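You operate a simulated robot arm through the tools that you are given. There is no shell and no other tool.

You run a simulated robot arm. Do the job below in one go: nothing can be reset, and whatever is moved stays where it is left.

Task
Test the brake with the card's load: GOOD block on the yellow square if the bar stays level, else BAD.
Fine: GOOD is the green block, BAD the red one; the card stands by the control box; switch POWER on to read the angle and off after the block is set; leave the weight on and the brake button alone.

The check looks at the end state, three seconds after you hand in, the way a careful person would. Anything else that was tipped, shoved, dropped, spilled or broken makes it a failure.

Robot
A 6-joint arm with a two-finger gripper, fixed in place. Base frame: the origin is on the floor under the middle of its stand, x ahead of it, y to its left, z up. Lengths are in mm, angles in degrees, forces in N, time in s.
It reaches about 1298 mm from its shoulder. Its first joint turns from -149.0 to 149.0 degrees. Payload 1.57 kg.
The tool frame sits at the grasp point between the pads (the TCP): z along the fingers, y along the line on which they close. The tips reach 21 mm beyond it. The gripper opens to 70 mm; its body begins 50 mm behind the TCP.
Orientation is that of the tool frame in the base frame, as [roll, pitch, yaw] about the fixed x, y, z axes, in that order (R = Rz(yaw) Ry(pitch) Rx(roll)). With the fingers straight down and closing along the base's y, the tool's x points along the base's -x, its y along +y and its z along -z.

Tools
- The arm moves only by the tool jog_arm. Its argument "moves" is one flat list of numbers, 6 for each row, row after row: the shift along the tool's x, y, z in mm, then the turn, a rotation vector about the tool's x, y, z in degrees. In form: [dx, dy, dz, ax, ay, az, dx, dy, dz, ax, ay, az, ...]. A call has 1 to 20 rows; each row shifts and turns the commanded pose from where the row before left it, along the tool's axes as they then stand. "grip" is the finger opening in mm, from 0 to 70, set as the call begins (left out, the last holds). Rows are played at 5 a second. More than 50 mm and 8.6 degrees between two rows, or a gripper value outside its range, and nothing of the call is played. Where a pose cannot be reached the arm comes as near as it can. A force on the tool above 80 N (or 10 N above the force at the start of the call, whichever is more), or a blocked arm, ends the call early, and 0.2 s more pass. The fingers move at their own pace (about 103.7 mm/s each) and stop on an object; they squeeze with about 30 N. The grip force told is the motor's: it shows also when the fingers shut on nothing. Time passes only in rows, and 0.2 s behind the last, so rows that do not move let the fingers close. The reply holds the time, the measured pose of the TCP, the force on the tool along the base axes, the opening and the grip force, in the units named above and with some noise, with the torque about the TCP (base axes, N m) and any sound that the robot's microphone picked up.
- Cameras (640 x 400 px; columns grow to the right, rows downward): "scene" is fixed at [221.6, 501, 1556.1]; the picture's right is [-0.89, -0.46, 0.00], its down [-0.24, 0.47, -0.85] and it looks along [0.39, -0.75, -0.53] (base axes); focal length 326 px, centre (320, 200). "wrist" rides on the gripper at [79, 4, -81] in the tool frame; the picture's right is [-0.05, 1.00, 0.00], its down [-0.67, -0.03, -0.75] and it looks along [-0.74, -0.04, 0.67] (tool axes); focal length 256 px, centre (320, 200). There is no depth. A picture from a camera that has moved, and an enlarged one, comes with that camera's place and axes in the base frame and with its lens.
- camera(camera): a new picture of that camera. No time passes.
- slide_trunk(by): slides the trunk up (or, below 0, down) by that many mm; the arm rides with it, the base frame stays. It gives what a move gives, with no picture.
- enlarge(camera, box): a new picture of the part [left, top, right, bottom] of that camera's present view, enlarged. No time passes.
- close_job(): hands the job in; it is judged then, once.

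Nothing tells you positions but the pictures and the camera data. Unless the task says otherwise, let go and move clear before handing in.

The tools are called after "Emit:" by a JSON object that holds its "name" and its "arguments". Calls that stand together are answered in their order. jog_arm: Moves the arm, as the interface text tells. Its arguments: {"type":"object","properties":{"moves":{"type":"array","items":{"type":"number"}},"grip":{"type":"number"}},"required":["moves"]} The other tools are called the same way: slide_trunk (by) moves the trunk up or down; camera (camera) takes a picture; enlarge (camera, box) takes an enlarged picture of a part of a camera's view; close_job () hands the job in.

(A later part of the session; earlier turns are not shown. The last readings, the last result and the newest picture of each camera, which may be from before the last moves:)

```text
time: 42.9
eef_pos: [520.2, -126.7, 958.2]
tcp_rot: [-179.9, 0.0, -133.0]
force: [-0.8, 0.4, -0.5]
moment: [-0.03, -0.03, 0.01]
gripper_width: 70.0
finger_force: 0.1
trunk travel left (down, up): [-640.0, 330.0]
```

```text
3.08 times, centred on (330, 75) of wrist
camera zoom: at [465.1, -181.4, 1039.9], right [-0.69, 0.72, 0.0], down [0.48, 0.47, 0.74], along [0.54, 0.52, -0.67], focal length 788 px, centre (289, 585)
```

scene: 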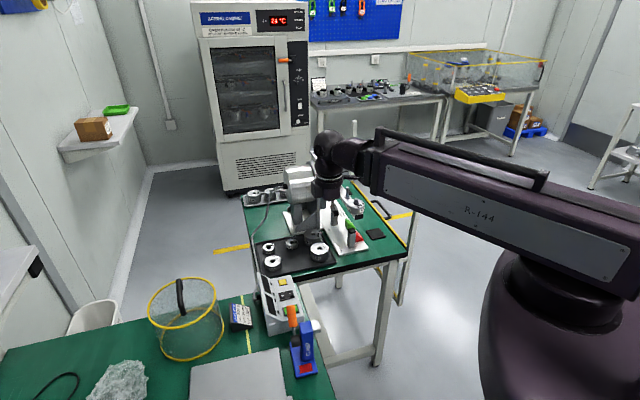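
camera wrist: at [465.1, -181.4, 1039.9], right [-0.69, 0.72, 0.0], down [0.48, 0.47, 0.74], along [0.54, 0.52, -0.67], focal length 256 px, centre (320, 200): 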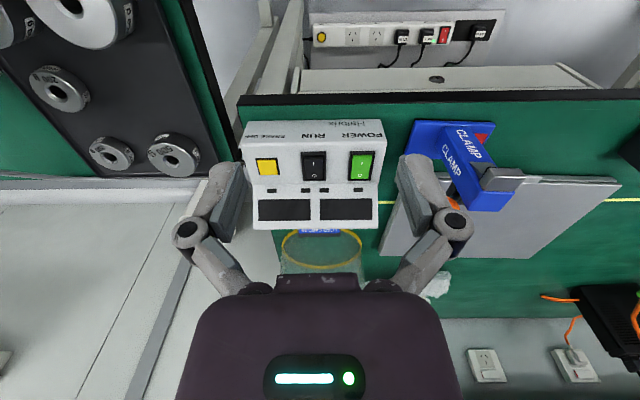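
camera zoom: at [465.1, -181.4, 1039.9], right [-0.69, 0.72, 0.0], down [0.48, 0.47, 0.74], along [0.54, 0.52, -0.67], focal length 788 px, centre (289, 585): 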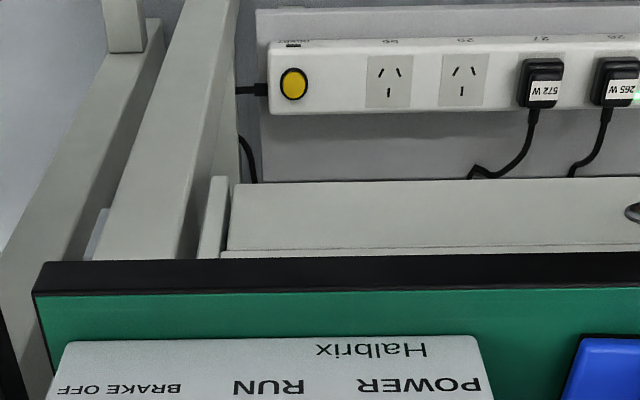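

Now I'll zoom on the switch area from this height to triangulate it.

Emit:
{"name": "enlarge", "arguments": {"camera": "wrist", "box": [330, 130, 390, 200]}}

Emit:
{"name": "enlarge", "arguments": {"camera": "wrist", "box": [235, 110, 395, 240]}}

```text
5.71 times, centred on (360, 165) of wrist
camera zoom: at [465.1, -181.4, 1039.9], right [-0.69, 0.72, 0.0], down [0.48, 0.47, 0.74], along [0.54, 0.52, -0.67], focal length 1463 px, centre (91, 400)
```

zoom: 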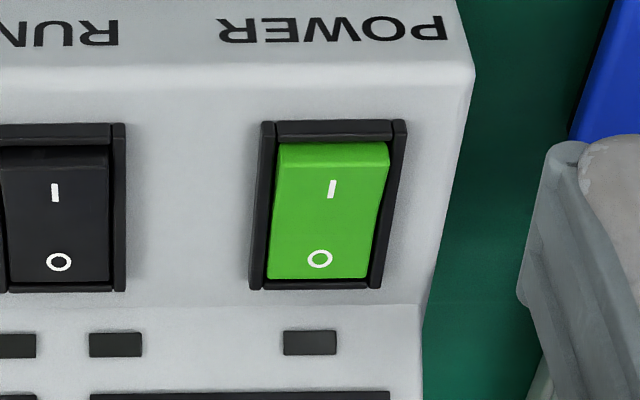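

```text
3.08 times, centred on (315, 175) of wrist
camera zoom: at [465.1, -181.4, 1039.9], right [-0.69, 0.72, 0.0], down [0.48, 0.47, 0.74], along [0.54, 0.52, -0.67], focal length 788 px, centre (335, 277)
```

zoom: 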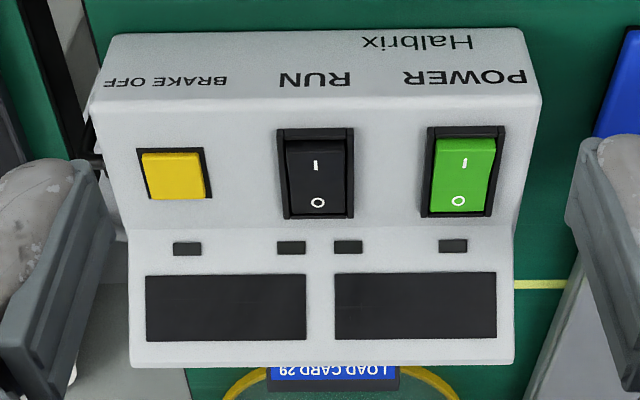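

From two heights, the POWER "I" mark is at about (570, -11, 808) and the rocker slopes from there down to the O end. I'll close the gripper and lean it about 30° away from the clamp handle, so one fingertip corner can press the I end.

Emit:
{"name": "jog_arm", "arguments": {"moves": [0, 0, 0, 0, 0, 0, 0, 0, 0, 0, 0, 0, 0, 0, 0, 0, 0, 0, 0, 0, 0, 0, 0, 0], "grip": 0}}

Emit:
{"name": "jog_arm", "arguments": {"moves": [-16.3, 15.0, -1.45, -5.085, -5.51, 0, -16.3, 15.0, -1.45, -5.085, -5.51, 0]}}

```text
time: 43.9
eef_pos: [521.4, -127.0, 958.9]
tcp_rot: [-179.9, -0.1, -133.0]
force: [0.9, 0.2, 0.4]
moment: [0.01, 0.03, 0.0]
gripper_width: 0.1
finger_force: 28.5
trunk travel left (down, up): [-640.0, 330.0]
```

```text
time: 44.5
eef_pos: [524.2, -82.2, 965.0]
tcp_rot: [169.8, 10.8, -133.8]
force: [0.8, 0.2, 0.1]
moment: [0.01, 0.01, -0.02]
gripper_width: 0.1
finger_force: 28.2
trunk travel left (down, up): [-640.0, 330.0]
```

That tilt is feasible and tracks my arm-geometry estimate. I'll complete the lean to 30°.

Emit:
{"name": "jog_arm", "arguments": {"moves": [-16.3, 15.0, -1.45, -5.085, -5.51, 0, -16.3, 15.0, -1.45, -5.085, -5.51, 0, 0, 0, 0, 0, 0, 0]}}

Emit:
{"name": "camera", "arguments": {"camera": "wrist"}}

Emit:
{"name": "enlarge", "arguments": {"camera": "scene", "box": [240, 200, 360, 330]}}

```text
time: 45.3
eef_pos: [521.4, -43.6, 982.7]
tcp_rot: [158.6, 21.5, -137.1]
force: [-0.3, -0.2, -0.1]
moment: [0.02, -0.02, 0.01]
gripper_width: 0.0
finger_force: 28.3
trunk travel left (down, up): [-640.0, 330.0]
```

```text
taken
camera wrist: at [466.2, -130.2, 1026.0], right [-0.69, 0.62, 0.36], down [0.48, 0.03, 0.88], along [0.54, 0.78, -0.32], focal length 256 px, centre (320, 200)
```

wrist: 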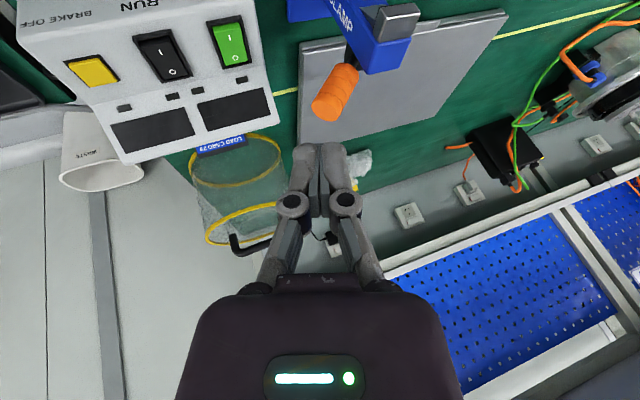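

```text
3.08 times, centred on (300, 265) of scene
camera zoom: at [221.6, 501.0, 1556.1], right [-0.89, -0.46, 0.0], down [-0.24, 0.47, -0.85], along [0.39, -0.75, -0.53], focal length 1003 px, centre (382, 0)
```

zoom: 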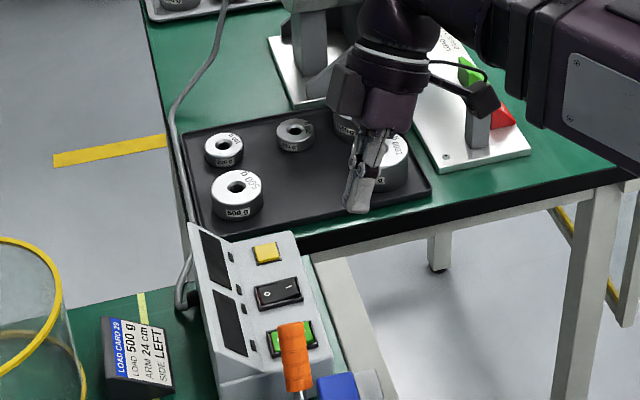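

The lean is set. Next I'll shift over the POWER switch at this safe height and then lower with the trunk.

Emit:
{"name": "jog_arm", "arguments": {"moves": [-17, -4.4, 5.4, 0, 0, 0, -17, -4.4, 5.4, 0, 0, 0, -16.8, -4.3, 5.5, 0, 0, 0, 0, 0, 0, 0, 0, 0]}}

Emit:
{"name": "slide_trunk", "arguments": {"by": -90}}

Emit:
{"name": "camera", "arguments": {"camera": "wrist"}}

Emit:
{"name": "enlarge", "arguments": {"camera": "scene", "box": [240, 230, 360, 340]}}

```text
time: 46.3
eef_pos: [567.2, -9.2, 983.3]
tcp_rot: [158.7, 21.5, -137.0]
force: [0.4, 0.7, 0.1]
moment: [-0.03, 0.02, 0.0]
gripper_width: 0.0
finger_force: 28.8
out of reach, approached as far as the arm can: row 1
trunk travel left (down, up): [-640.0, 330.0]
```

```text
time: 47.5
eef_pos: [565.9, -10.0, 893.4]
tcp_rot: [158.6, 21.5, -137.0]
force: [0.3, -1.1, -0.2]
moment: [0.01, 0.03, -0.01]
gripper_width: 0.0
finger_force: 28.2
trunk travel left (down, up): [-550.0, 420.0]
```

```text
taken
camera wrist: at [510.4, -97.5, 936.1], right [-0.69, 0.62, 0.36], down [0.48, 0.03, 0.88], along [0.54, 0.78, -0.32], focal length 256 px, centre (320, 200)
```

wrist: 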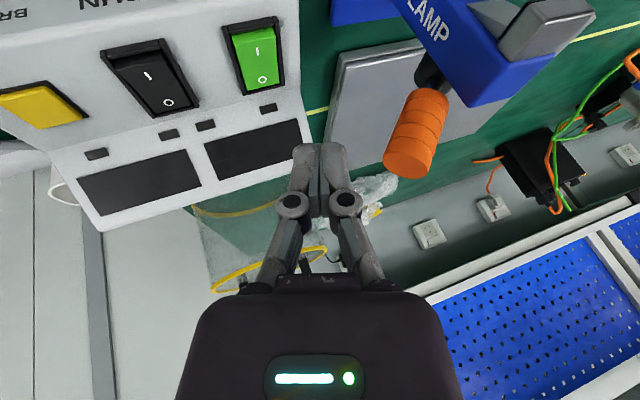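

```text
3.64 times, centred on (300, 285) of scene
camera zoom: at [221.6, 501.0, 1556.1], right [-0.89, -0.46, 0.0], down [-0.24, 0.47, -0.85], along [0.39, -0.75, -0.53], focal length 1185 px, centre (393, -109)
```

zoom: 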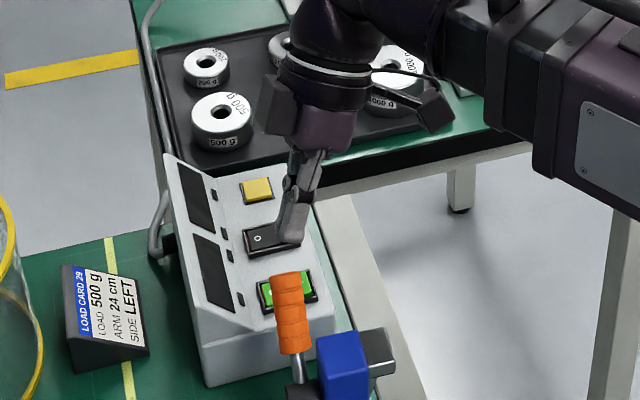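

The I mark appears exactly where predicted in the wrist view, so the tip is lined up. I'll lower to just above the switch and then press in small steps.

Emit:
{"name": "slide_trunk", "arguments": {"by": -52}}

Emit:
{"name": "camera", "arguments": {"camera": "wrist"}}

Emit:
{"name": "enlarge", "arguments": {"camera": "scene", "box": [265, 260, 325, 320]}}

```text
time: 48.5
eef_pos: [566.0, -10.6, 841.8]
tcp_rot: [158.7, 21.5, -137.0]
force: [0.7, -0.1, -0.4]
moment: [0.02, 0.01, 0.02]
gripper_width: 0.0
finger_force: 28.6
trunk travel left (down, up): [-498.0, 472.0]
```

```text
taken
camera wrist: at [510.4, -97.5, 884.0], right [-0.69, 0.62, 0.36], down [0.48, 0.03, 0.88], along [0.54, 0.78, -0.32], focal length 256 px, centre (320, 200)
```

wrist: 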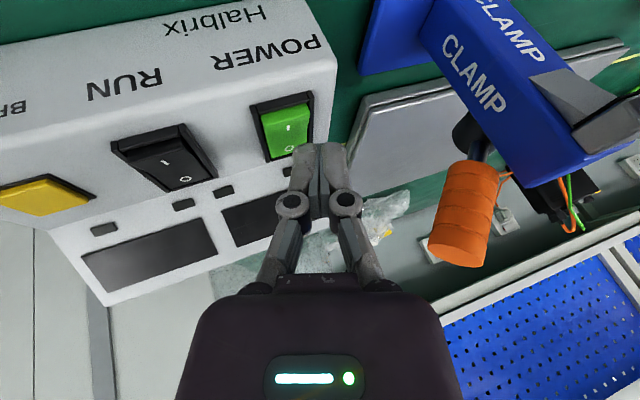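

```text
6.67 times, centred on (295, 290) of scene
camera zoom: at [221.6, 501.0, 1556.1], right [-0.89, -0.46, 0.0], down [-0.24, 0.47, -0.85], along [0.39, -0.75, -0.53], focal length 2173 px, centre (487, -400)
```

zoom: 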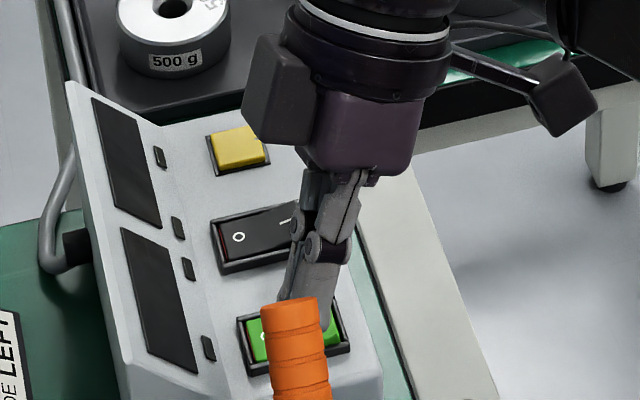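

The tip corner will land right on the I side. I'll step down, watching force and sound.

Emit:
{"name": "slide_trunk", "arguments": {"by": -6}}

Emit:
{"name": "slide_trunk", "arguments": {"by": -2}}

Emit:
{"name": "slide_trunk", "arguments": {"by": -2}}

```text
time: 49.0
eef_pos: [568.1, -10.1, 835.4]
tcp_rot: [158.6, 21.5, -136.9]
force: [-0.5, -0.1, 0.4]
moment: [-0.01, 0.0, -0.02]
gripper_width: 0.2
finger_force: 28.4
trunk travel left (down, up): [-492.0, 478.0]
```

```text
time: 49.5
eef_pos: [566.4, -10.2, 833.0]
tcp_rot: [158.7, 21.5, -137.0]
force: [-0.6, 0.1, -0.5]
moment: [0.05, 0.0, -0.02]
gripper_width: 0.2
finger_force: 28.8
trunk travel left (down, up): [-490.0, 480.0]
```

```text
time: 50.0
eef_pos: [566.9, -9.3, 831.2]
tcp_rot: [158.6, 21.5, -137.0]
force: [-0.3, 0.6, 0.0]
moment: [-0.01, 0.01, -0.04]
gripper_width: 0.0
finger_force: 28.2
trunk travel left (down, up): [-488.0, 482.0]
```

Emit:
{"name": "enlarge", "arguments": {"camera": "wrist", "box": [240, 80, 380, 200]}}

Emit:
{"name": "enlarge", "arguments": {"camera": "scene", "box": [280, 280, 312, 312]}}

```text
3.33 times, centred on (310, 140) of wrist
camera zoom: at [510.4, -97.5, 874.0], right [-0.69, 0.62, 0.36], down [0.48, 0.03, 0.88], along [0.54, 0.78, -0.32], focal length 853 px, centre (353, 400)
```

zoom: 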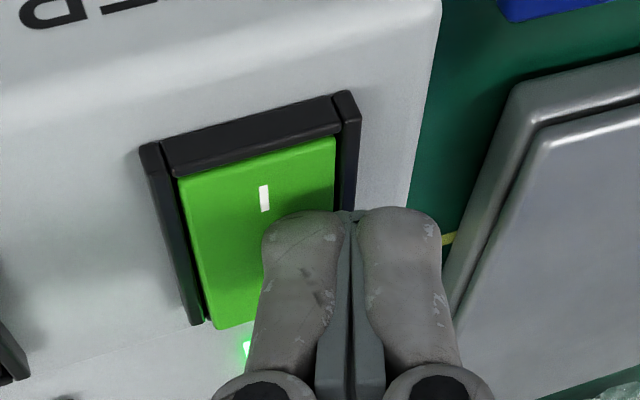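

```text
12.50 times, centred on (296, 296) of scene
camera zoom: at [221.6, 501.0, 1556.1], right [-0.89, -0.46, 0.0], down [-0.24, 0.47, -0.85], along [0.39, -0.75, -0.53], focal length 4074 px, centre (620, -1000)
```

zoom: 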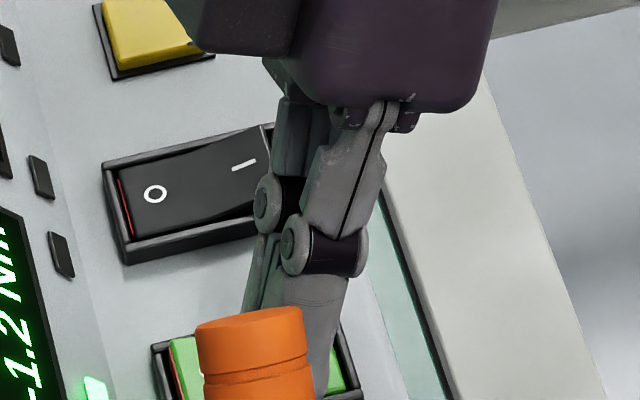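

Power is on: the display is lit and shows "-1.2 Nm", and the LED is green. I'll raise off the switch and read the displays.

Emit:
{"name": "slide_trunk", "arguments": {"by": 40}}

Emit:
{"name": "camera", "arguments": {"camera": "wrist"}}

Emit:
{"name": "enlarge", "arguments": {"camera": "scene", "box": [255, 265, 325, 330]}}

Emit:
{"name": "enlarge", "arguments": {"camera": "wrist", "box": [40, 60, 340, 280]}}

```text
time: 50.9
eef_pos: [566.1, -9.3, 872.8]
tcp_rot: [158.8, 21.5, -137.0]
force: [-0.5, -0.2, -0.6]
moment: [-0.02, 0.02, -0.01]
gripper_width: 0.1
finger_force: 28.7
trunk travel left (down, up): [-528.0, 442.0]
```

```text
taken
camera wrist: at [510.5, -97.5, 914.0], right [-0.69, 0.62, 0.36], down [0.48, 0.03, 0.88], along [0.54, 0.78, -0.32], focal length 256 px, centre (320, 200)
```

wrist: 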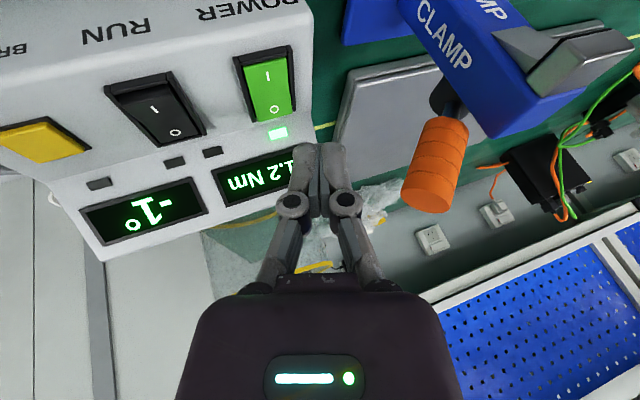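

```text
6.15 times, centred on (290, 298) of scene
camera zoom: at [221.6, 501.0, 1556.1], right [-0.89, -0.46, 0.0], down [-0.24, 0.47, -0.85], along [0.39, -0.75, -0.53], focal length 2006 px, centre (505, -400)
```

zoom: 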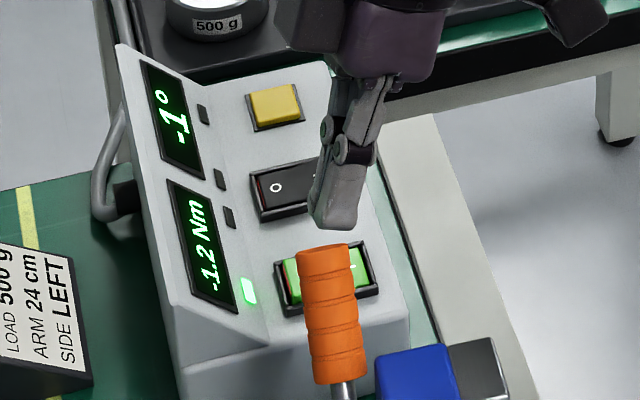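

```text
1.82 times, centred on (190, 170) of wrist
camera zoom: at [510.5, -97.5, 914.0], right [-0.69, 0.62, 0.36], down [0.48, 0.03, 0.88], along [0.54, 0.78, -0.32], focal length 465 px, centre (556, 254)
```

zoom: 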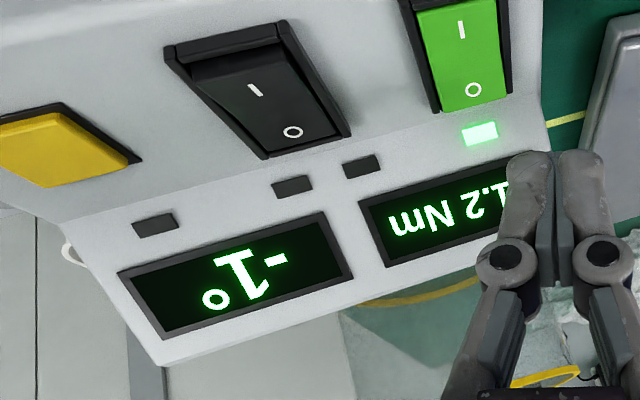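

The box reads -1.2 Nm, matching 500 g at 24 cm on the left, and an angle of -1°. To tell whether the bar is holding or creeping, I'll wait and read again.

Emit:
{"name": "jog_arm", "arguments": {"moves": [0, 0, 0, 0, 0, 0, 0, 0, 0, 0, 0, 0, 0, 0, 0, 0, 0, 0, 0, 0, 0, 0, 0, 0, 0, 0, 0, 0, 0, 0, 0, 0, 0, 0, 0, 0, 0, 0, 0, 0, 0, 0, 0, 0, 0, 0, 0, 0, 0, 0, 0, 0, 0, 0, 0, 0, 0, 0, 0, 0, 0, 0, 0, 0, 0, 0, 0, 0, 0, 0, 0, 0, 0, 0, 0, 0, 0, 0, 0, 0, 0, 0, 0, 0, 0, 0, 0, 0, 0, 0, 0, 0, 0, 0, 0, 0, 0, 0, 0, 0, 0, 0, 0, 0, 0, 0, 0, 0, 0, 0, 0, 0, 0, 0, 0, 0, 0, 0, 0, 0]}}

Emit:
{"name": "enlarge", "arguments": {"camera": "wrist", "box": [40, 60, 340, 280]}}

Emit:
{"name": "enlarge", "arguments": {"camera": "scene", "box": [300, 140, 400, 240]}}

Emit:
{"name": "enlarge", "arguments": {"camera": "scene", "box": [330, 180, 380, 230]}}

```text
time: 55.1
eef_pos: [566.8, -9.3, 871.1]
tcp_rot: [158.6, 21.6, -137.0]
force: [-0.2, 0.0, 0.6]
moment: [0.02, 0.0, -0.03]
gripper_width: 0.0
finger_force: 28.0
trunk travel left (down, up): [-528.0, 442.0]
```

```text
1.82 times, centred on (190, 170) of wrist
camera zoom: at [510.5, -97.5, 914.0], right [-0.69, 0.62, 0.36], down [0.48, 0.03, 0.88], along [0.54, 0.78, -0.32], focal length 465 px, centre (556, 254)
```

zoom: 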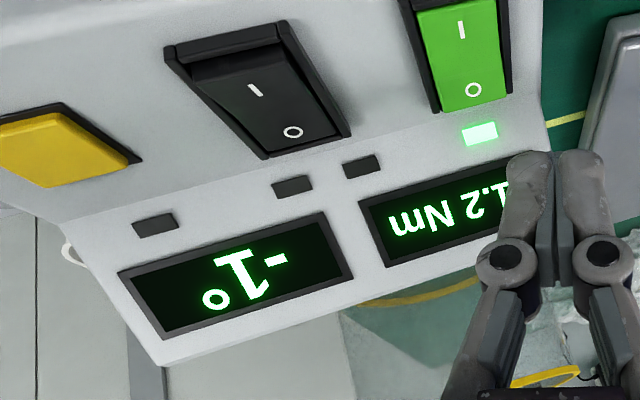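

```text
4.00 times, centred on (350, 190) of scene
camera zoom: at [221.6, 501.0, 1556.1], right [-0.89, -0.46, 0.0], down [-0.24, 0.47, -0.85], along [0.39, -0.75, -0.53], focal length 1304 px, centre (200, 240)
```

zoom: 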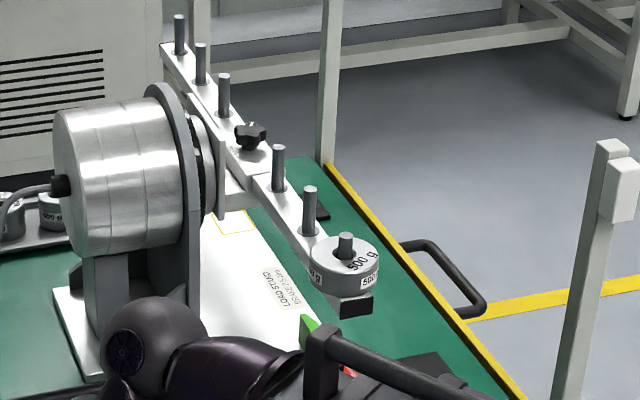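

```text
8.00 times, centred on (355, 205) of scene
camera zoom: at [221.6, 501.0, 1556.1], right [-0.89, -0.46, 0.0], down [-0.24, 0.47, -0.85], along [0.39, -0.75, -0.53], focal length 2608 px, centre (40, 160)
```

zoom: 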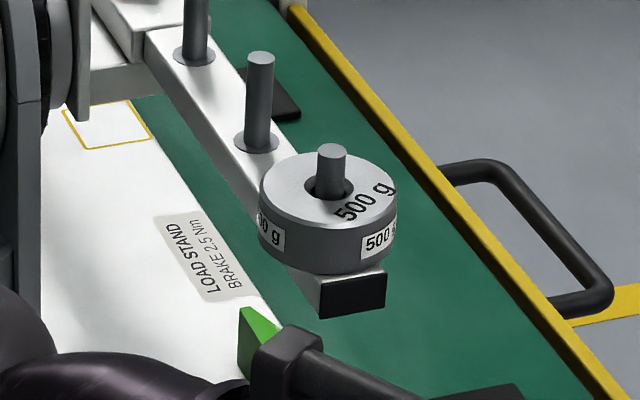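

The angle is steady at -1° and the torque unchanged, so the bar isn't creeping. I'll take a same-window zoom of the bar end to compare with the earlier unloaded picture and to recheck later.

Emit:
{"name": "enlarge", "arguments": {"camera": "scene", "box": [342, 194, 372, 216]}}

Emit:
{"name": "enlarge", "arguments": {"camera": "scene", "box": [305, 145, 345, 185]}}

```text
16.00 times, centred on (357, 205) of scene
camera zoom: at [221.6, 501.0, 1556.1], right [-0.89, -0.46, 0.0], down [-0.24, 0.47, -0.85], along [0.39, -0.75, -0.53], focal length 5215 px, centre (-272, 120)
```

zoom: 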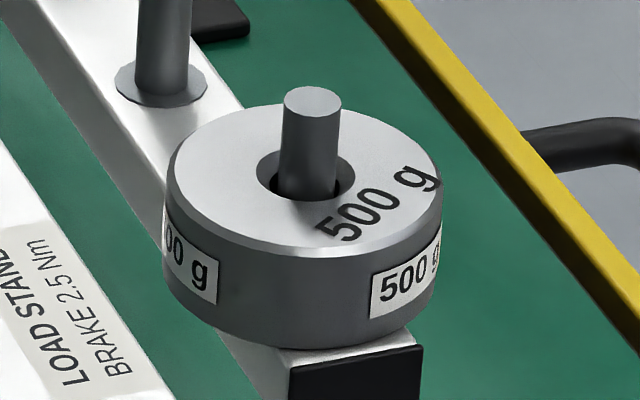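

```text
10.00 times, centred on (325, 165) of scene
camera zoom: at [221.6, 501.0, 1556.1], right [-0.89, -0.46, 0.0], down [-0.24, 0.47, -0.85], along [0.39, -0.75, -0.53], focal length 3260 px, centre (270, 550)
```

zoom: 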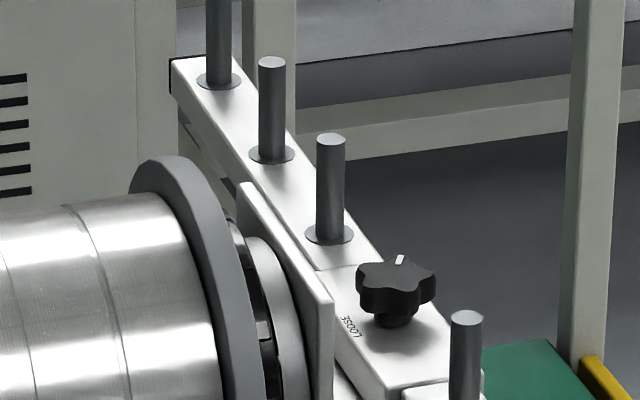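

The bar has tilted only about 0.8° and is steady, so the brake holds the load and the verdict is GOOD. Next I'll raise up, straighten the tool, and go round to the front of the stand to look at the green block.

Emit:
{"name": "slide_trunk", "arguments": {"by": 230}}

Emit:
{"name": "jog_arm", "arguments": {"moves": [16.3, -15.0, -1.45, 5.085, 5.51, 0, 16.3, -15.0, -1.45, 5.085, 5.51, 0, 16.3, -15.0, -1.45, 5.085, 5.51, 0, 16.3, -15.0, -1.45, 5.085, 5.51, 0, 0, 0, 0, 0, 0, 0]}}

```text
time: 57.5
eef_pos: [566.2, -9.5, 1102.5]
tcp_rot: [158.6, 21.5, -137.1]
force: [0.0, 0.1, 0.1]
moment: [-0.03, -0.01, 0.0]
gripper_width: 0.0
finger_force: 28.8
trunk travel left (down, up): [-758.0, 212.0]
```

```text
time: 58.7
eef_pos: [564.9, -94.8, 1076.3]
tcp_rot: [-180.0, -0.2, -133.0]
force: [0.6, 0.0, -0.6]
moment: [-0.01, -0.02, 0.02]
gripper_width: 0.0
finger_force: 28.7
trunk travel left (down, up): [-758.0, 212.0]
```

Upright again at about z 1076. I'll cross above the bar to the front side, with the tips clearing the loaded peg by about 70 mm.

Emit:
{"name": "jog_arm", "arguments": {"moves": [32.6, -23.8, 0, 0, 0, 0, 32.6, -23.8, 0, 0, 0, 0, 32.6, -23.8, 0, 0, 0, 0, 32.6, -23.8, 0, 0, 0, 0, 32.6, -23.8, 0, 0, 0, 0, 32.6, -23.8, 0, 0, 0, 0, 32.6, -23.8, 0, 0, 0, 0, 32.6, -23.8, 0, 0, 0, 0, 32.6, -23.8, 0, 0, 0, 0, 32.6, -23.8, 0, 0, 0, 0, 32.6, -23.8, 0, 0, 0, 0, 32.6, -23.8, 0, 0, 0, 0, 0, 0, 0, 0, 0, 0], "grip": 70}}

Emit:
{"name": "camera", "arguments": {"camera": "wrist"}}

Emit:
{"name": "camera", "arguments": {"camera": "scene"}}

```text
time: 61.5
eef_pos: [508.9, -574.2, 1076.5]
tcp_rot: [-179.9, -0.2, -132.8]
force: [-0.2, 0.8, 0.1]
moment: [-0.02, 0.01, 0.01]
gripper_width: 70.1
finger_force: 0.1
trunk travel left (down, up): [-758.0, 212.0]
```

```text
taken
camera wrist: at [451.9, -629.3, 1157.9], right [-0.69, 0.72, 0.0], down [0.48, 0.47, 0.74], along [0.54, 0.52, -0.67], focal length 256 px, centre (320, 200)
```

wrist: 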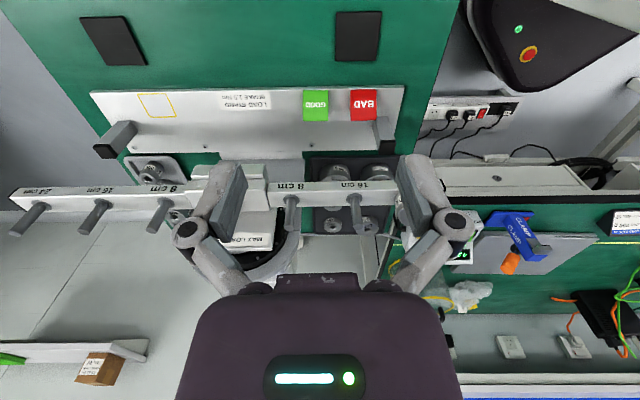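

```text
taken
```

scene: 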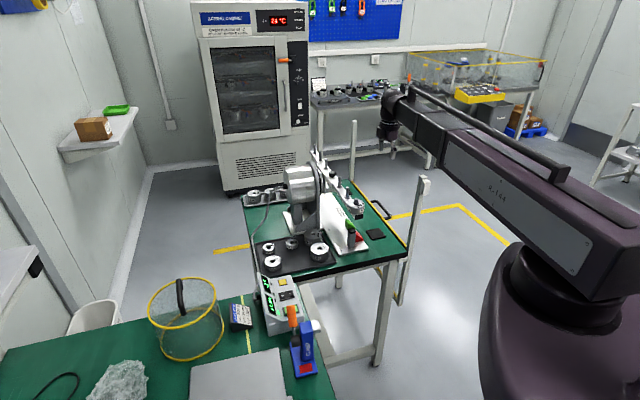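

I have a square-on view of the stand front. I'll zoom on the green block and the yellow square.

Emit:
{"name": "enlarge", "arguments": {"camera": "wrist", "box": [280, 70, 400, 160]}}

Emit:
{"name": "enlarge", "arguments": {"camera": "wrist", "box": [80, 70, 280, 200]}}

Emit:
{"name": "enlarge", "arguments": {"camera": "scene", "box": [335, 205, 375, 245]}}

Emit:
{"name": "enlarge", "arguments": {"camera": "scene", "box": [255, 265, 325, 330]}}

```text
4.44 times, centred on (340, 115) of wrist
camera zoom: at [451.9, -629.3, 1157.9], right [-0.69, 0.72, 0.0], down [0.48, 0.47, 0.74], along [0.54, 0.52, -0.67], focal length 1138 px, centre (231, 578)
```

zoom: 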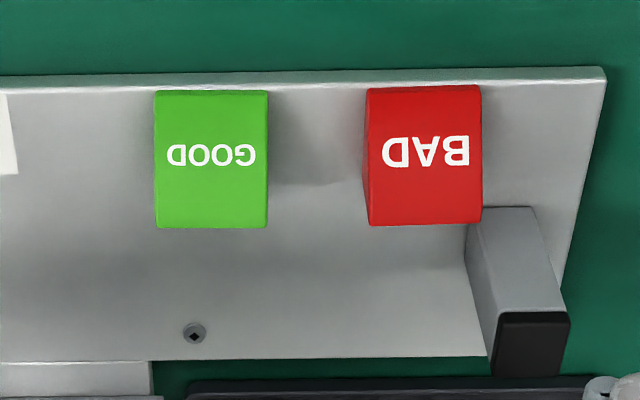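

```text
3.08 times, centred on (180, 135) of wrist
camera zoom: at [451.9, -629.3, 1157.9], right [-0.69, 0.72, 0.0], down [0.48, 0.47, 0.74], along [0.54, 0.52, -0.67], focal length 788 px, centre (751, 400)
```

zoom: 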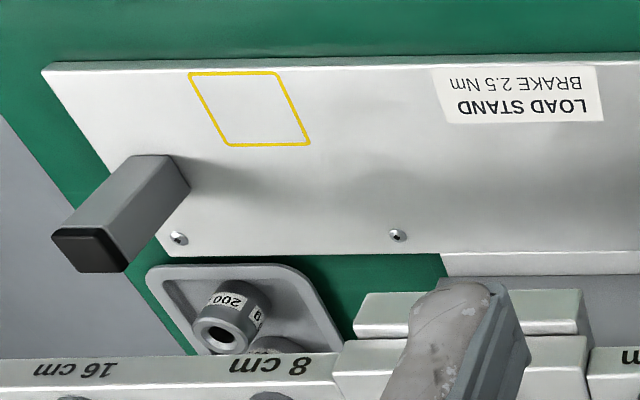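

```text
10.00 times, centred on (355, 225) of scene
camera zoom: at [221.6, 501.0, 1556.1], right [-0.89, -0.46, 0.0], down [-0.24, 0.47, -0.85], along [0.39, -0.75, -0.53], focal length 3260 px, centre (-30, -50)
```

zoom: 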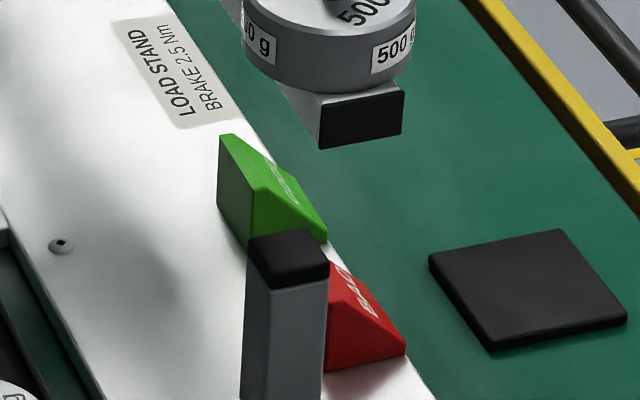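

```text
6.15 times, centred on (290, 298) of scene
camera zoom: at [221.6, 501.0, 1556.1], right [-0.89, -0.46, 0.0], down [-0.24, 0.47, -0.85], along [0.39, -0.75, -0.53], focal length 2006 px, centre (505, -400)
```

zoom: 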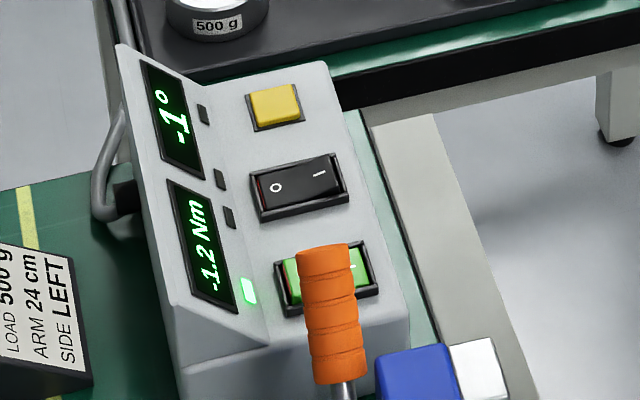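

The box display can be read from the scene camera and still shows -1°, -1.2 Nm. The green block is a wedge about 40 mm wide with its slope facing front, so I'll grip its sides with the tool tilted square to the slope. First I'll lower for a second measurement.

Emit:
{"name": "slide_trunk", "arguments": {"by": -110}}

Emit:
{"name": "camera", "arguments": {"camera": "wrist"}}

Emit:
{"name": "enlarge", "arguments": {"camera": "wrist", "box": [270, 70, 400, 200]}}

Emit:
{"name": "enlarge", "arguments": {"camera": "wrist", "box": [0, 70, 230, 250]}}

```text
time: 62.9
eef_pos: [507.5, -575.3, 966.5]
tcp_rot: [-179.9, -0.1, -133.0]
force: [0.3, 0.7, 0.5]
moment: [0.01, -0.02, 0.0]
gripper_width: 70.0
finger_force: 0.1
trunk travel left (down, up): [-648.0, 322.0]
```

```text
taken
camera wrist: at [452.0, -629.3, 1047.9], right [-0.69, 0.72, 0.0], down [0.48, 0.46, 0.74], along [0.54, 0.52, -0.67], focal length 256 px, centre (320, 200)
```

wrist: 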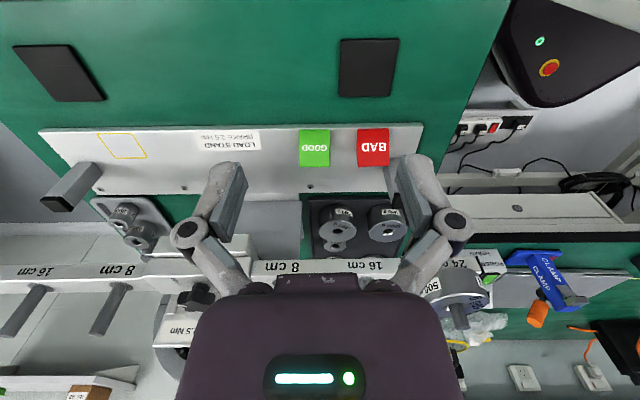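

```text
3.08 times, centred on (335, 135) of wrist
camera zoom: at [452.0, -629.3, 1047.9], right [-0.69, 0.72, 0.0], down [0.48, 0.46, 0.74], along [0.54, 0.52, -0.67], focal length 788 px, centre (274, 400)
```

zoom: 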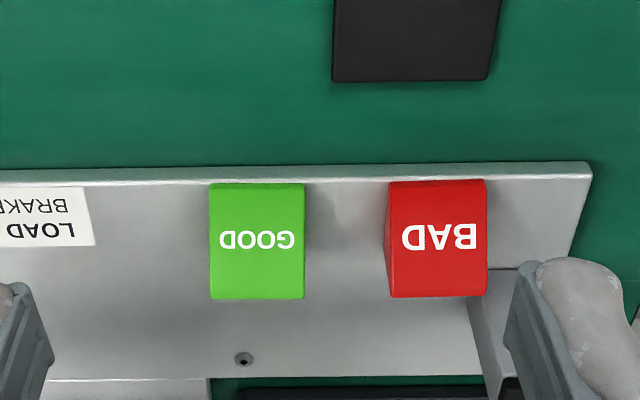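

```text
2.22 times, centred on (115, 160) of wrist
camera zoom: at [452.0, -629.3, 1047.9], right [-0.69, 0.72, 0.0], down [0.48, 0.46, 0.74], along [0.54, 0.52, -0.67], focal length 569 px, centre (776, 289)
```

zoom: 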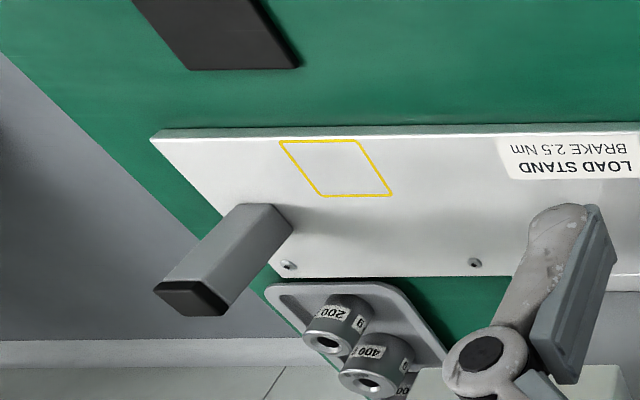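

The green block is about 40 mm wide, 35 mm deep and 31 mm tall on a plate at z ≈ 762. The yellow square's centre is about 260 mm to its right and 8 mm further back. I'll align yaw and tilt the tool 30° so the wrist stays clear of the bar.

Emit:
{"name": "jog_arm", "arguments": {"moves": [0, 0, 0, 0, 0, 2.3, -23.9, 0, -1.57, 0, -7.5, 0, -23.9, 0, -1.57, 0, -7.5, 0, -23.9, 0, -1.57, 0, -7.5, 0, -23.9, 0, -1.57, 0, -7.5, 0, 0, 0, 0, 0, 0, 0], "grip": 56}}

Emit:
{"name": "camera", "arguments": {"camera": "wrist"}}

Emit:
{"name": "enlarge", "arguments": {"camera": "scene", "box": [300, 110, 440, 250]}}

```text
time: 64.3
eef_pos: [571.9, -508.8, 993.1]
tcp_rot: [-179.9, 30.0, -135.2]
force: [-0.8, 0.0, 0.2]
moment: [-0.01, -0.02, 0.0]
gripper_width: 55.9
finger_force: 0.1
trunk travel left (down, up): [-648.0, 322.0]
```

```text
taken
camera wrist: at [492.2, -582.2, 1022.1], right [-0.67, 0.74, 0.03], down [0.17, 0.12, 0.98], along [0.72, 0.66, -0.21], focal length 256 px, centre (320, 200)
```

wrist: 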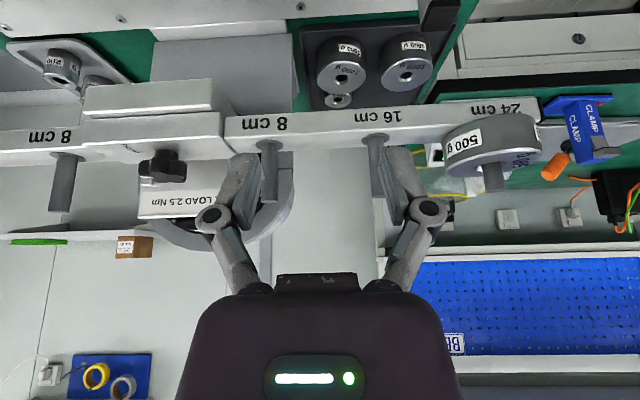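

```text
2.86 times, centred on (370, 180) of scene
camera zoom: at [221.6, 501.0, 1556.1], right [-0.89, -0.46, 0.0], down [-0.24, 0.47, -0.85], along [0.39, -0.75, -0.53], focal length 931 px, centre (177, 257)
```

zoom: 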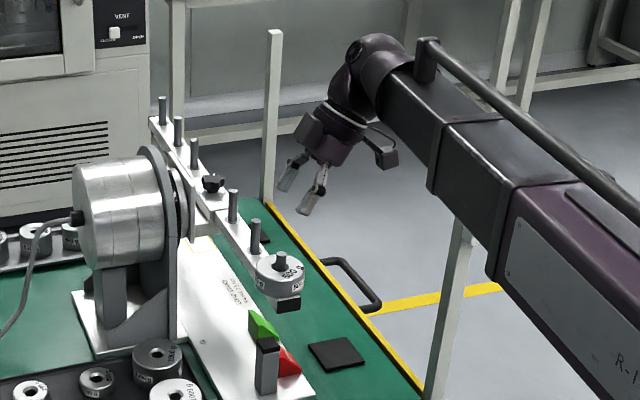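

The tilt is achieved and the wrist stays at the front side, away from the bar. Next I'll step back to the approach line in front of the block and lower.

Emit:
{"name": "jog_arm", "arguments": {"moves": [12.2, -4.75, -7.05, 0, 0, 0, 12.2, -4.75, -7.05, 0, 0, 0, 0, 0, 0, 0, 0, 0]}}

Emit:
{"name": "slide_trunk", "arguments": {"by": -150}}

Emit:
{"name": "camera", "arguments": {"camera": "wrist"}}

Emit:
{"name": "enlarge", "arguments": {"camera": "scene", "box": [310, 150, 430, 270]}}

```text
time: 65.1
eef_pos: [559.7, -535.8, 992.2]
tcp_rot: [-179.8, 29.9, -135.2]
force: [0.5, -0.6, -0.6]
moment: [0.01, -0.01, 0.03]
gripper_width: 56.0
finger_force: 0.1
trunk travel left (down, up): [-648.0, 322.0]
```

```text
time: 66.9
eef_pos: [560.2, -535.7, 842.1]
tcp_rot: [-179.9, 29.8, -135.1]
force: [0.0, 0.7, 0.1]
moment: [-0.01, 0.01, 0.01]
gripper_width: 56.1
finger_force: 0.0
trunk travel left (down, up): [-498.0, 472.0]
```

```text
taken
camera wrist: at [480.4, -608.9, 872.2], right [-0.67, 0.74, 0.03], down [0.17, 0.12, 0.98], along [0.72, 0.66, -0.21], focal length 256 px, centre (320, 200)
```

wrist: 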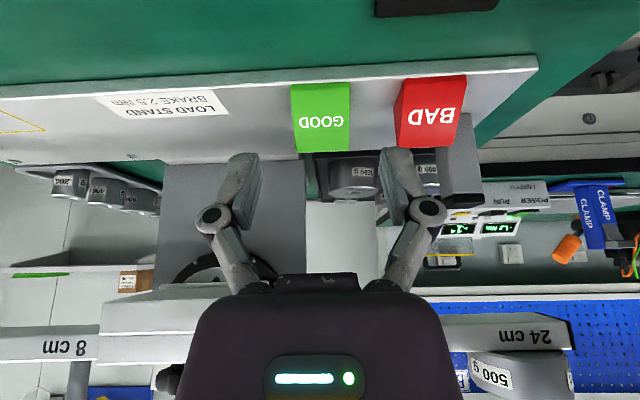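

```text
3.33 times, centred on (370, 210) of scene
camera zoom: at [221.6, 501.0, 1556.1], right [-0.89, -0.46, 0.0], down [-0.24, 0.47, -0.85], along [0.39, -0.75, -0.53], focal length 1086 px, centre (153, 167)
```

zoom: 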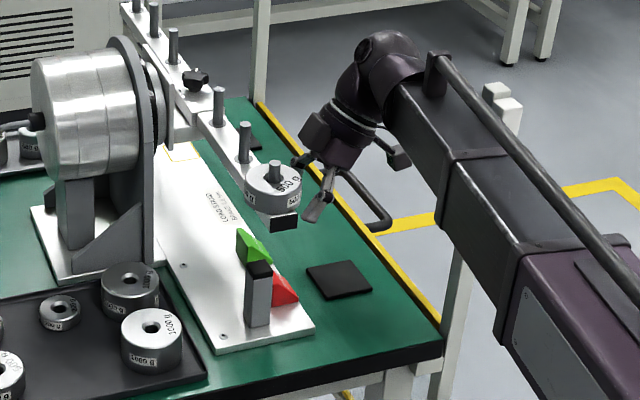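

Aligned: the block sits midway between the fingers. I'll lower to grasp height, still in front of the stand.

Emit:
{"name": "slide_trunk", "arguments": {"by": -50}}

Emit:
{"name": "camera", "arguments": {"camera": "wrist"}}

Emit:
{"name": "enlarge", "arguments": {"camera": "scene", "box": [320, 180, 400, 260]}}

```text
time: 67.8
eef_pos: [559.5, -535.6, 791.1]
tcp_rot: [-179.9, 29.9, -135.1]
force: [-1.1, -0.1, 0.1]
moment: [0.01, 0.01, -0.01]
gripper_width: 56.2
finger_force: 0.0
trunk travel left (down, up): [-448.0, 522.0]
```

```text
taken
camera wrist: at [480.4, -608.9, 822.1], right [-0.67, 0.74, 0.03], down [0.17, 0.12, 0.98], along [0.72, 0.66, -0.21], focal length 256 px, centre (320, 200)
```

wrist: 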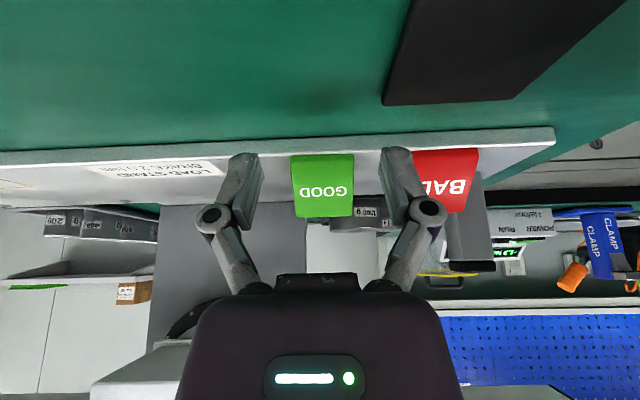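

```text
5.00 times, centred on (360, 220) of scene
camera zoom: at [221.6, 501.0, 1556.1], right [-0.89, -0.46, 0.0], down [-0.24, 0.47, -0.85], along [0.39, -0.75, -0.53], focal length 1630 px, centre (120, 100)
```

zoom: 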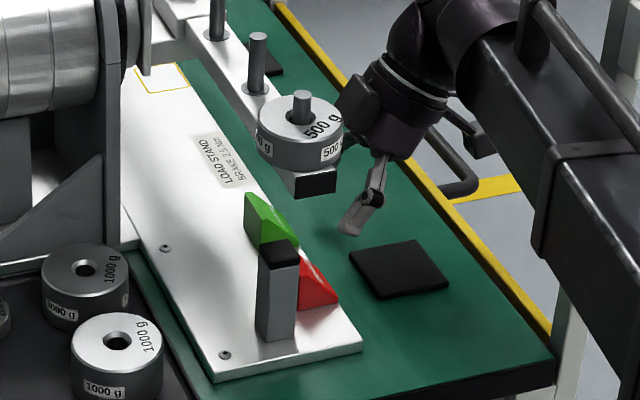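

Next I'll lower a few millimetres more and advance so the fingers pass either side of the green block.

Emit:
{"name": "slide_trunk", "arguments": {"by": -4.5}}

Emit:
{"name": "jog_arm", "arguments": {"moves": [-8.66, 0, 5, 0, 0, 0, -8.66, 0, 5, 0, 0, 0, -8.66, 0, 5, 0, 0, 0, -8.66, 0, 5, 0, 0, 0, 0, 0, 0, 0, 0, 0]}}

Emit:
{"name": "camera", "arguments": {"camera": "wrist"}}

Emit:
{"name": "enlarge", "arguments": {"camera": "scene", "box": [330, 190, 390, 250]}}

```text
time: 68.3
eef_pos: [560.1, -535.5, 786.7]
tcp_rot: [-179.8, 29.9, -135.1]
force: [0.2, 0.4, 0.0]
moment: [0.02, 0.01, 0.0]
gripper_width: 56.2
finger_force: 0.1
trunk travel left (down, up): [-443.0, 527.0]
```

```text
time: 69.5
eef_pos: [587.2, -506.7, 786.4]
tcp_rot: [-179.8, 29.8, -135.2]
force: [0.1, -0.2, 0.4]
moment: [-0.02, -0.01, 0.01]
gripper_width: 56.0
finger_force: 0.1
trunk travel left (down, up): [-443.0, 527.0]
```

```text
taken
camera wrist: at [508.1, -580.6, 817.6], right [-0.67, 0.74, 0.03], down [0.17, 0.12, 0.98], along [0.72, 0.66, -0.21], focal length 256 px, centre (320, 200)
```

wrist: 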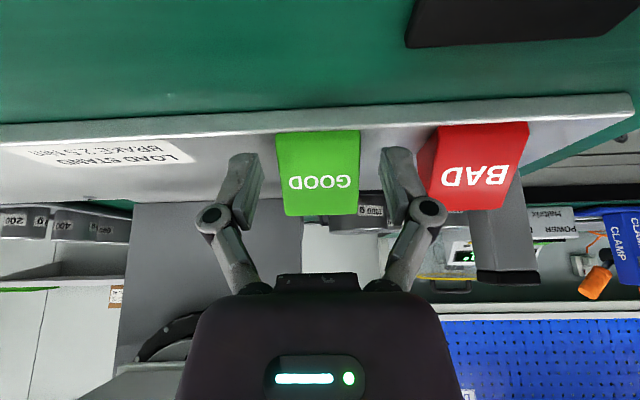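

```text
6.67 times, centred on (360, 220) of scene
camera zoom: at [221.6, 501.0, 1556.1], right [-0.89, -0.46, 0.0], down [-0.24, 0.47, -0.85], along [0.39, -0.75, -0.53], focal length 2173 px, centre (53, 67)
```

zoom: 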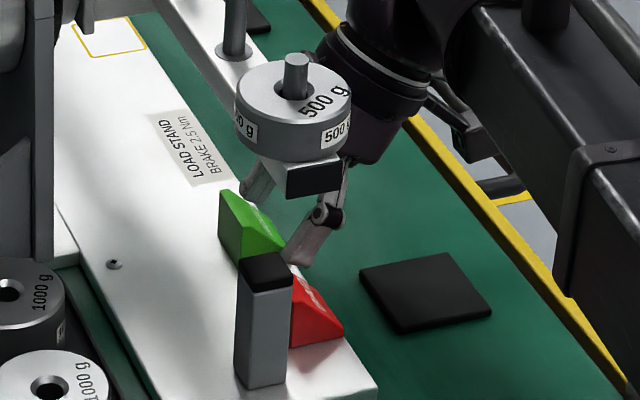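

The block is centred between the fingers. I'll advance the last 20 mm.

Emit:
{"name": "jog_arm", "arguments": {"moves": [-8.66, 0, 5, 0, 0, 0, -8.3, 0, 4.8, 0, 0, 0, 0, 0, 0, 0, 0, 0]}}

Emit:
{"name": "camera", "arguments": {"camera": "wrist"}}

Emit:
{"name": "enlarge", "arguments": {"camera": "scene", "box": [335, 200, 375, 240]}}

```text
time: 70.3
eef_pos: [602.4, -493.5, 787.8]
tcp_rot: [-179.8, 29.8, -135.4]
force: [-0.1, -0.3, 1.1]
moment: [-0.01, -0.01, -0.02]
gripper_width: 56.0
finger_force: 0.1
trunk travel left (down, up): [-443.0, 527.0]
```

```text
taken
camera wrist: at [522.3, -567.0, 817.6], right [-0.67, 0.74, 0.03], down [0.17, 0.12, 0.98], along [0.72, 0.66, -0.21], focal length 256 px, centre (320, 200)
```

wrist: 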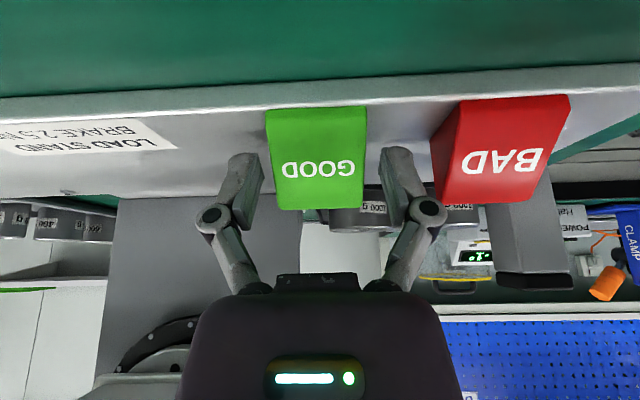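

```text
10.00 times, centred on (355, 220) of scene
camera zoom: at [221.6, 501.0, 1556.1], right [-0.89, -0.46, 0.0], down [-0.24, 0.47, -0.85], along [0.39, -0.75, -0.53], focal length 3260 px, centre (-30, 0)
```

zoom: 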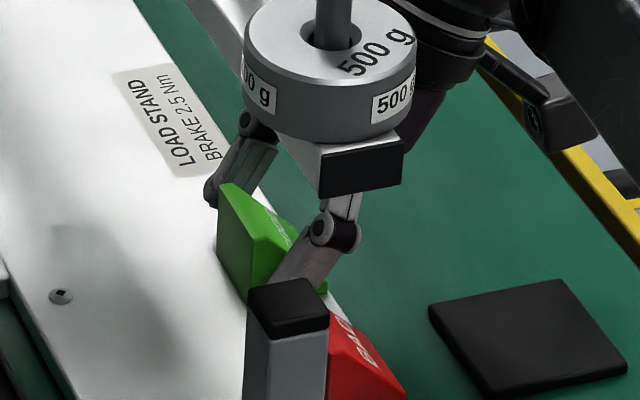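

The fingers straddle the block at the right depth. Closing on it now.

Emit:
{"name": "jog_arm", "arguments": {"moves": [0, 0, 0, 0, 0, 0, 0, 0, 0, 0, 0, 0, 0, 0, 0, 0, 0, 0, 0, 0, 0, 0, 0, 0], "grip": 30}}

Emit:
{"name": "camera", "arguments": {"camera": "wrist"}}

Emit:
{"name": "enlarge", "arguments": {"camera": "scene", "box": [335, 200, 375, 240]}}

```text
time: 71.3
eef_pos: [601.8, -492.8, 787.4]
tcp_rot: [-179.8, 29.7, -135.1]
force: [0.5, -0.7, 1.7]
moment: [0.03, -0.05, -0.02]
gripper_width: 38.9
finger_force: 29.8
trunk travel left (down, up): [-443.0, 527.0]
```

```text
taken
camera wrist: at [522.2, -567.0, 817.8], right [-0.67, 0.74, 0.03], down [0.17, 0.12, 0.98], along [0.72, 0.66, -0.21], focal length 256 px, centre (320, 200)
```

wrist: 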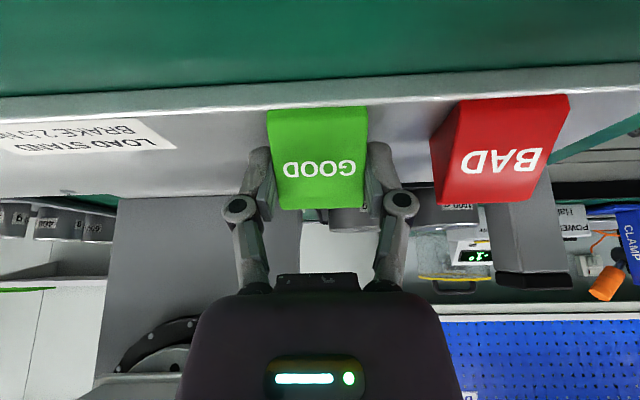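

```text
10.00 times, centred on (355, 220) of scene
camera zoom: at [221.6, 501.0, 1556.1], right [-0.89, -0.46, 0.0], down [-0.24, 0.47, -0.85], along [0.39, -0.75, -0.53], focal length 3260 px, centre (-30, 0)
```

zoom: 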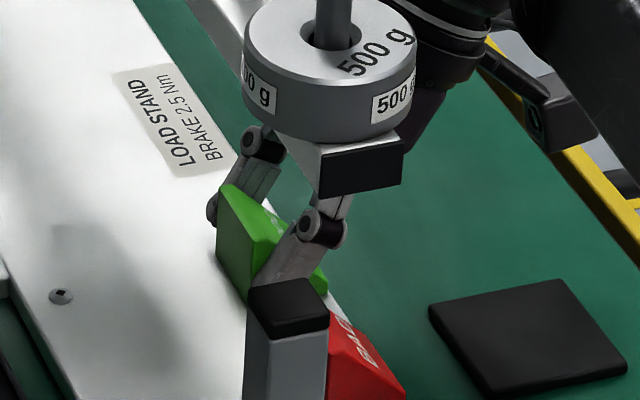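

Gripped at 38.9 mm. I'll lift slowly and check that it holds.

Emit:
{"name": "slide_trunk", "arguments": {"by": 4}}

Emit:
{"name": "slide_trunk", "arguments": {"by": 10}}

Emit:
{"name": "camera", "arguments": {"camera": "wrist"}}

Emit:
{"name": "enlarge", "arguments": {"camera": "scene", "box": [335, 195, 375, 235]}}

```text
time: 71.8
eef_pos: [602.0, -493.3, 791.1]
tcp_rot: [-179.9, 29.7, -135.3]
force: [-0.6, -0.2, 0.1]
moment: [0.01, 0.0, -0.04]
gripper_width: 39.0
finger_force: 30.4
trunk travel left (down, up): [-447.0, 523.0]
```

```text
time: 72.4
eef_pos: [600.9, -493.8, 800.5]
tcp_rot: [-179.9, 29.8, -135.2]
force: [-0.3, -0.1, -0.6]
moment: [0.01, 0.01, 0.04]
gripper_width: 38.9
finger_force: 29.4
trunk travel left (down, up): [-457.0, 513.0]
```

```text
taken
camera wrist: at [522.3, -567.1, 831.6], right [-0.67, 0.74, 0.03], down [0.17, 0.12, 0.98], along [0.72, 0.66, -0.21], focal length 256 px, centre (320, 200)
```

wrist: 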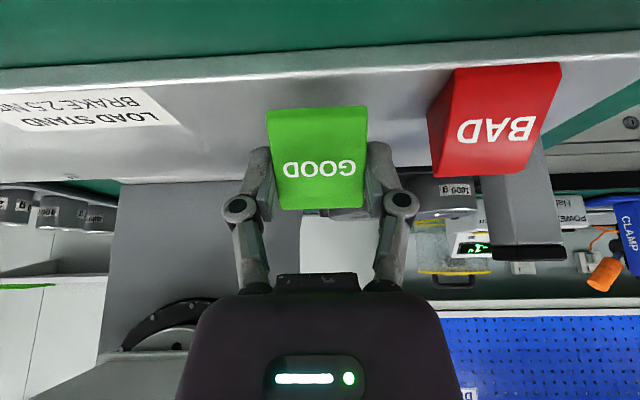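

```text
10.00 times, centred on (355, 215) of scene
camera zoom: at [221.6, 501.0, 1556.1], right [-0.89, -0.46, 0.0], down [-0.24, 0.47, -0.85], along [0.39, -0.75, -0.53], focal length 3260 px, centre (-30, 50)
```

zoom: 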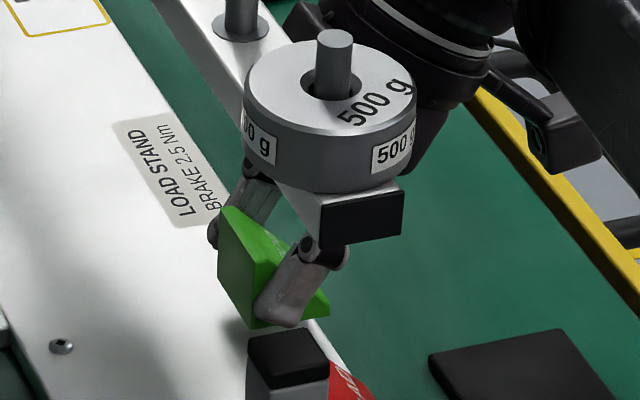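

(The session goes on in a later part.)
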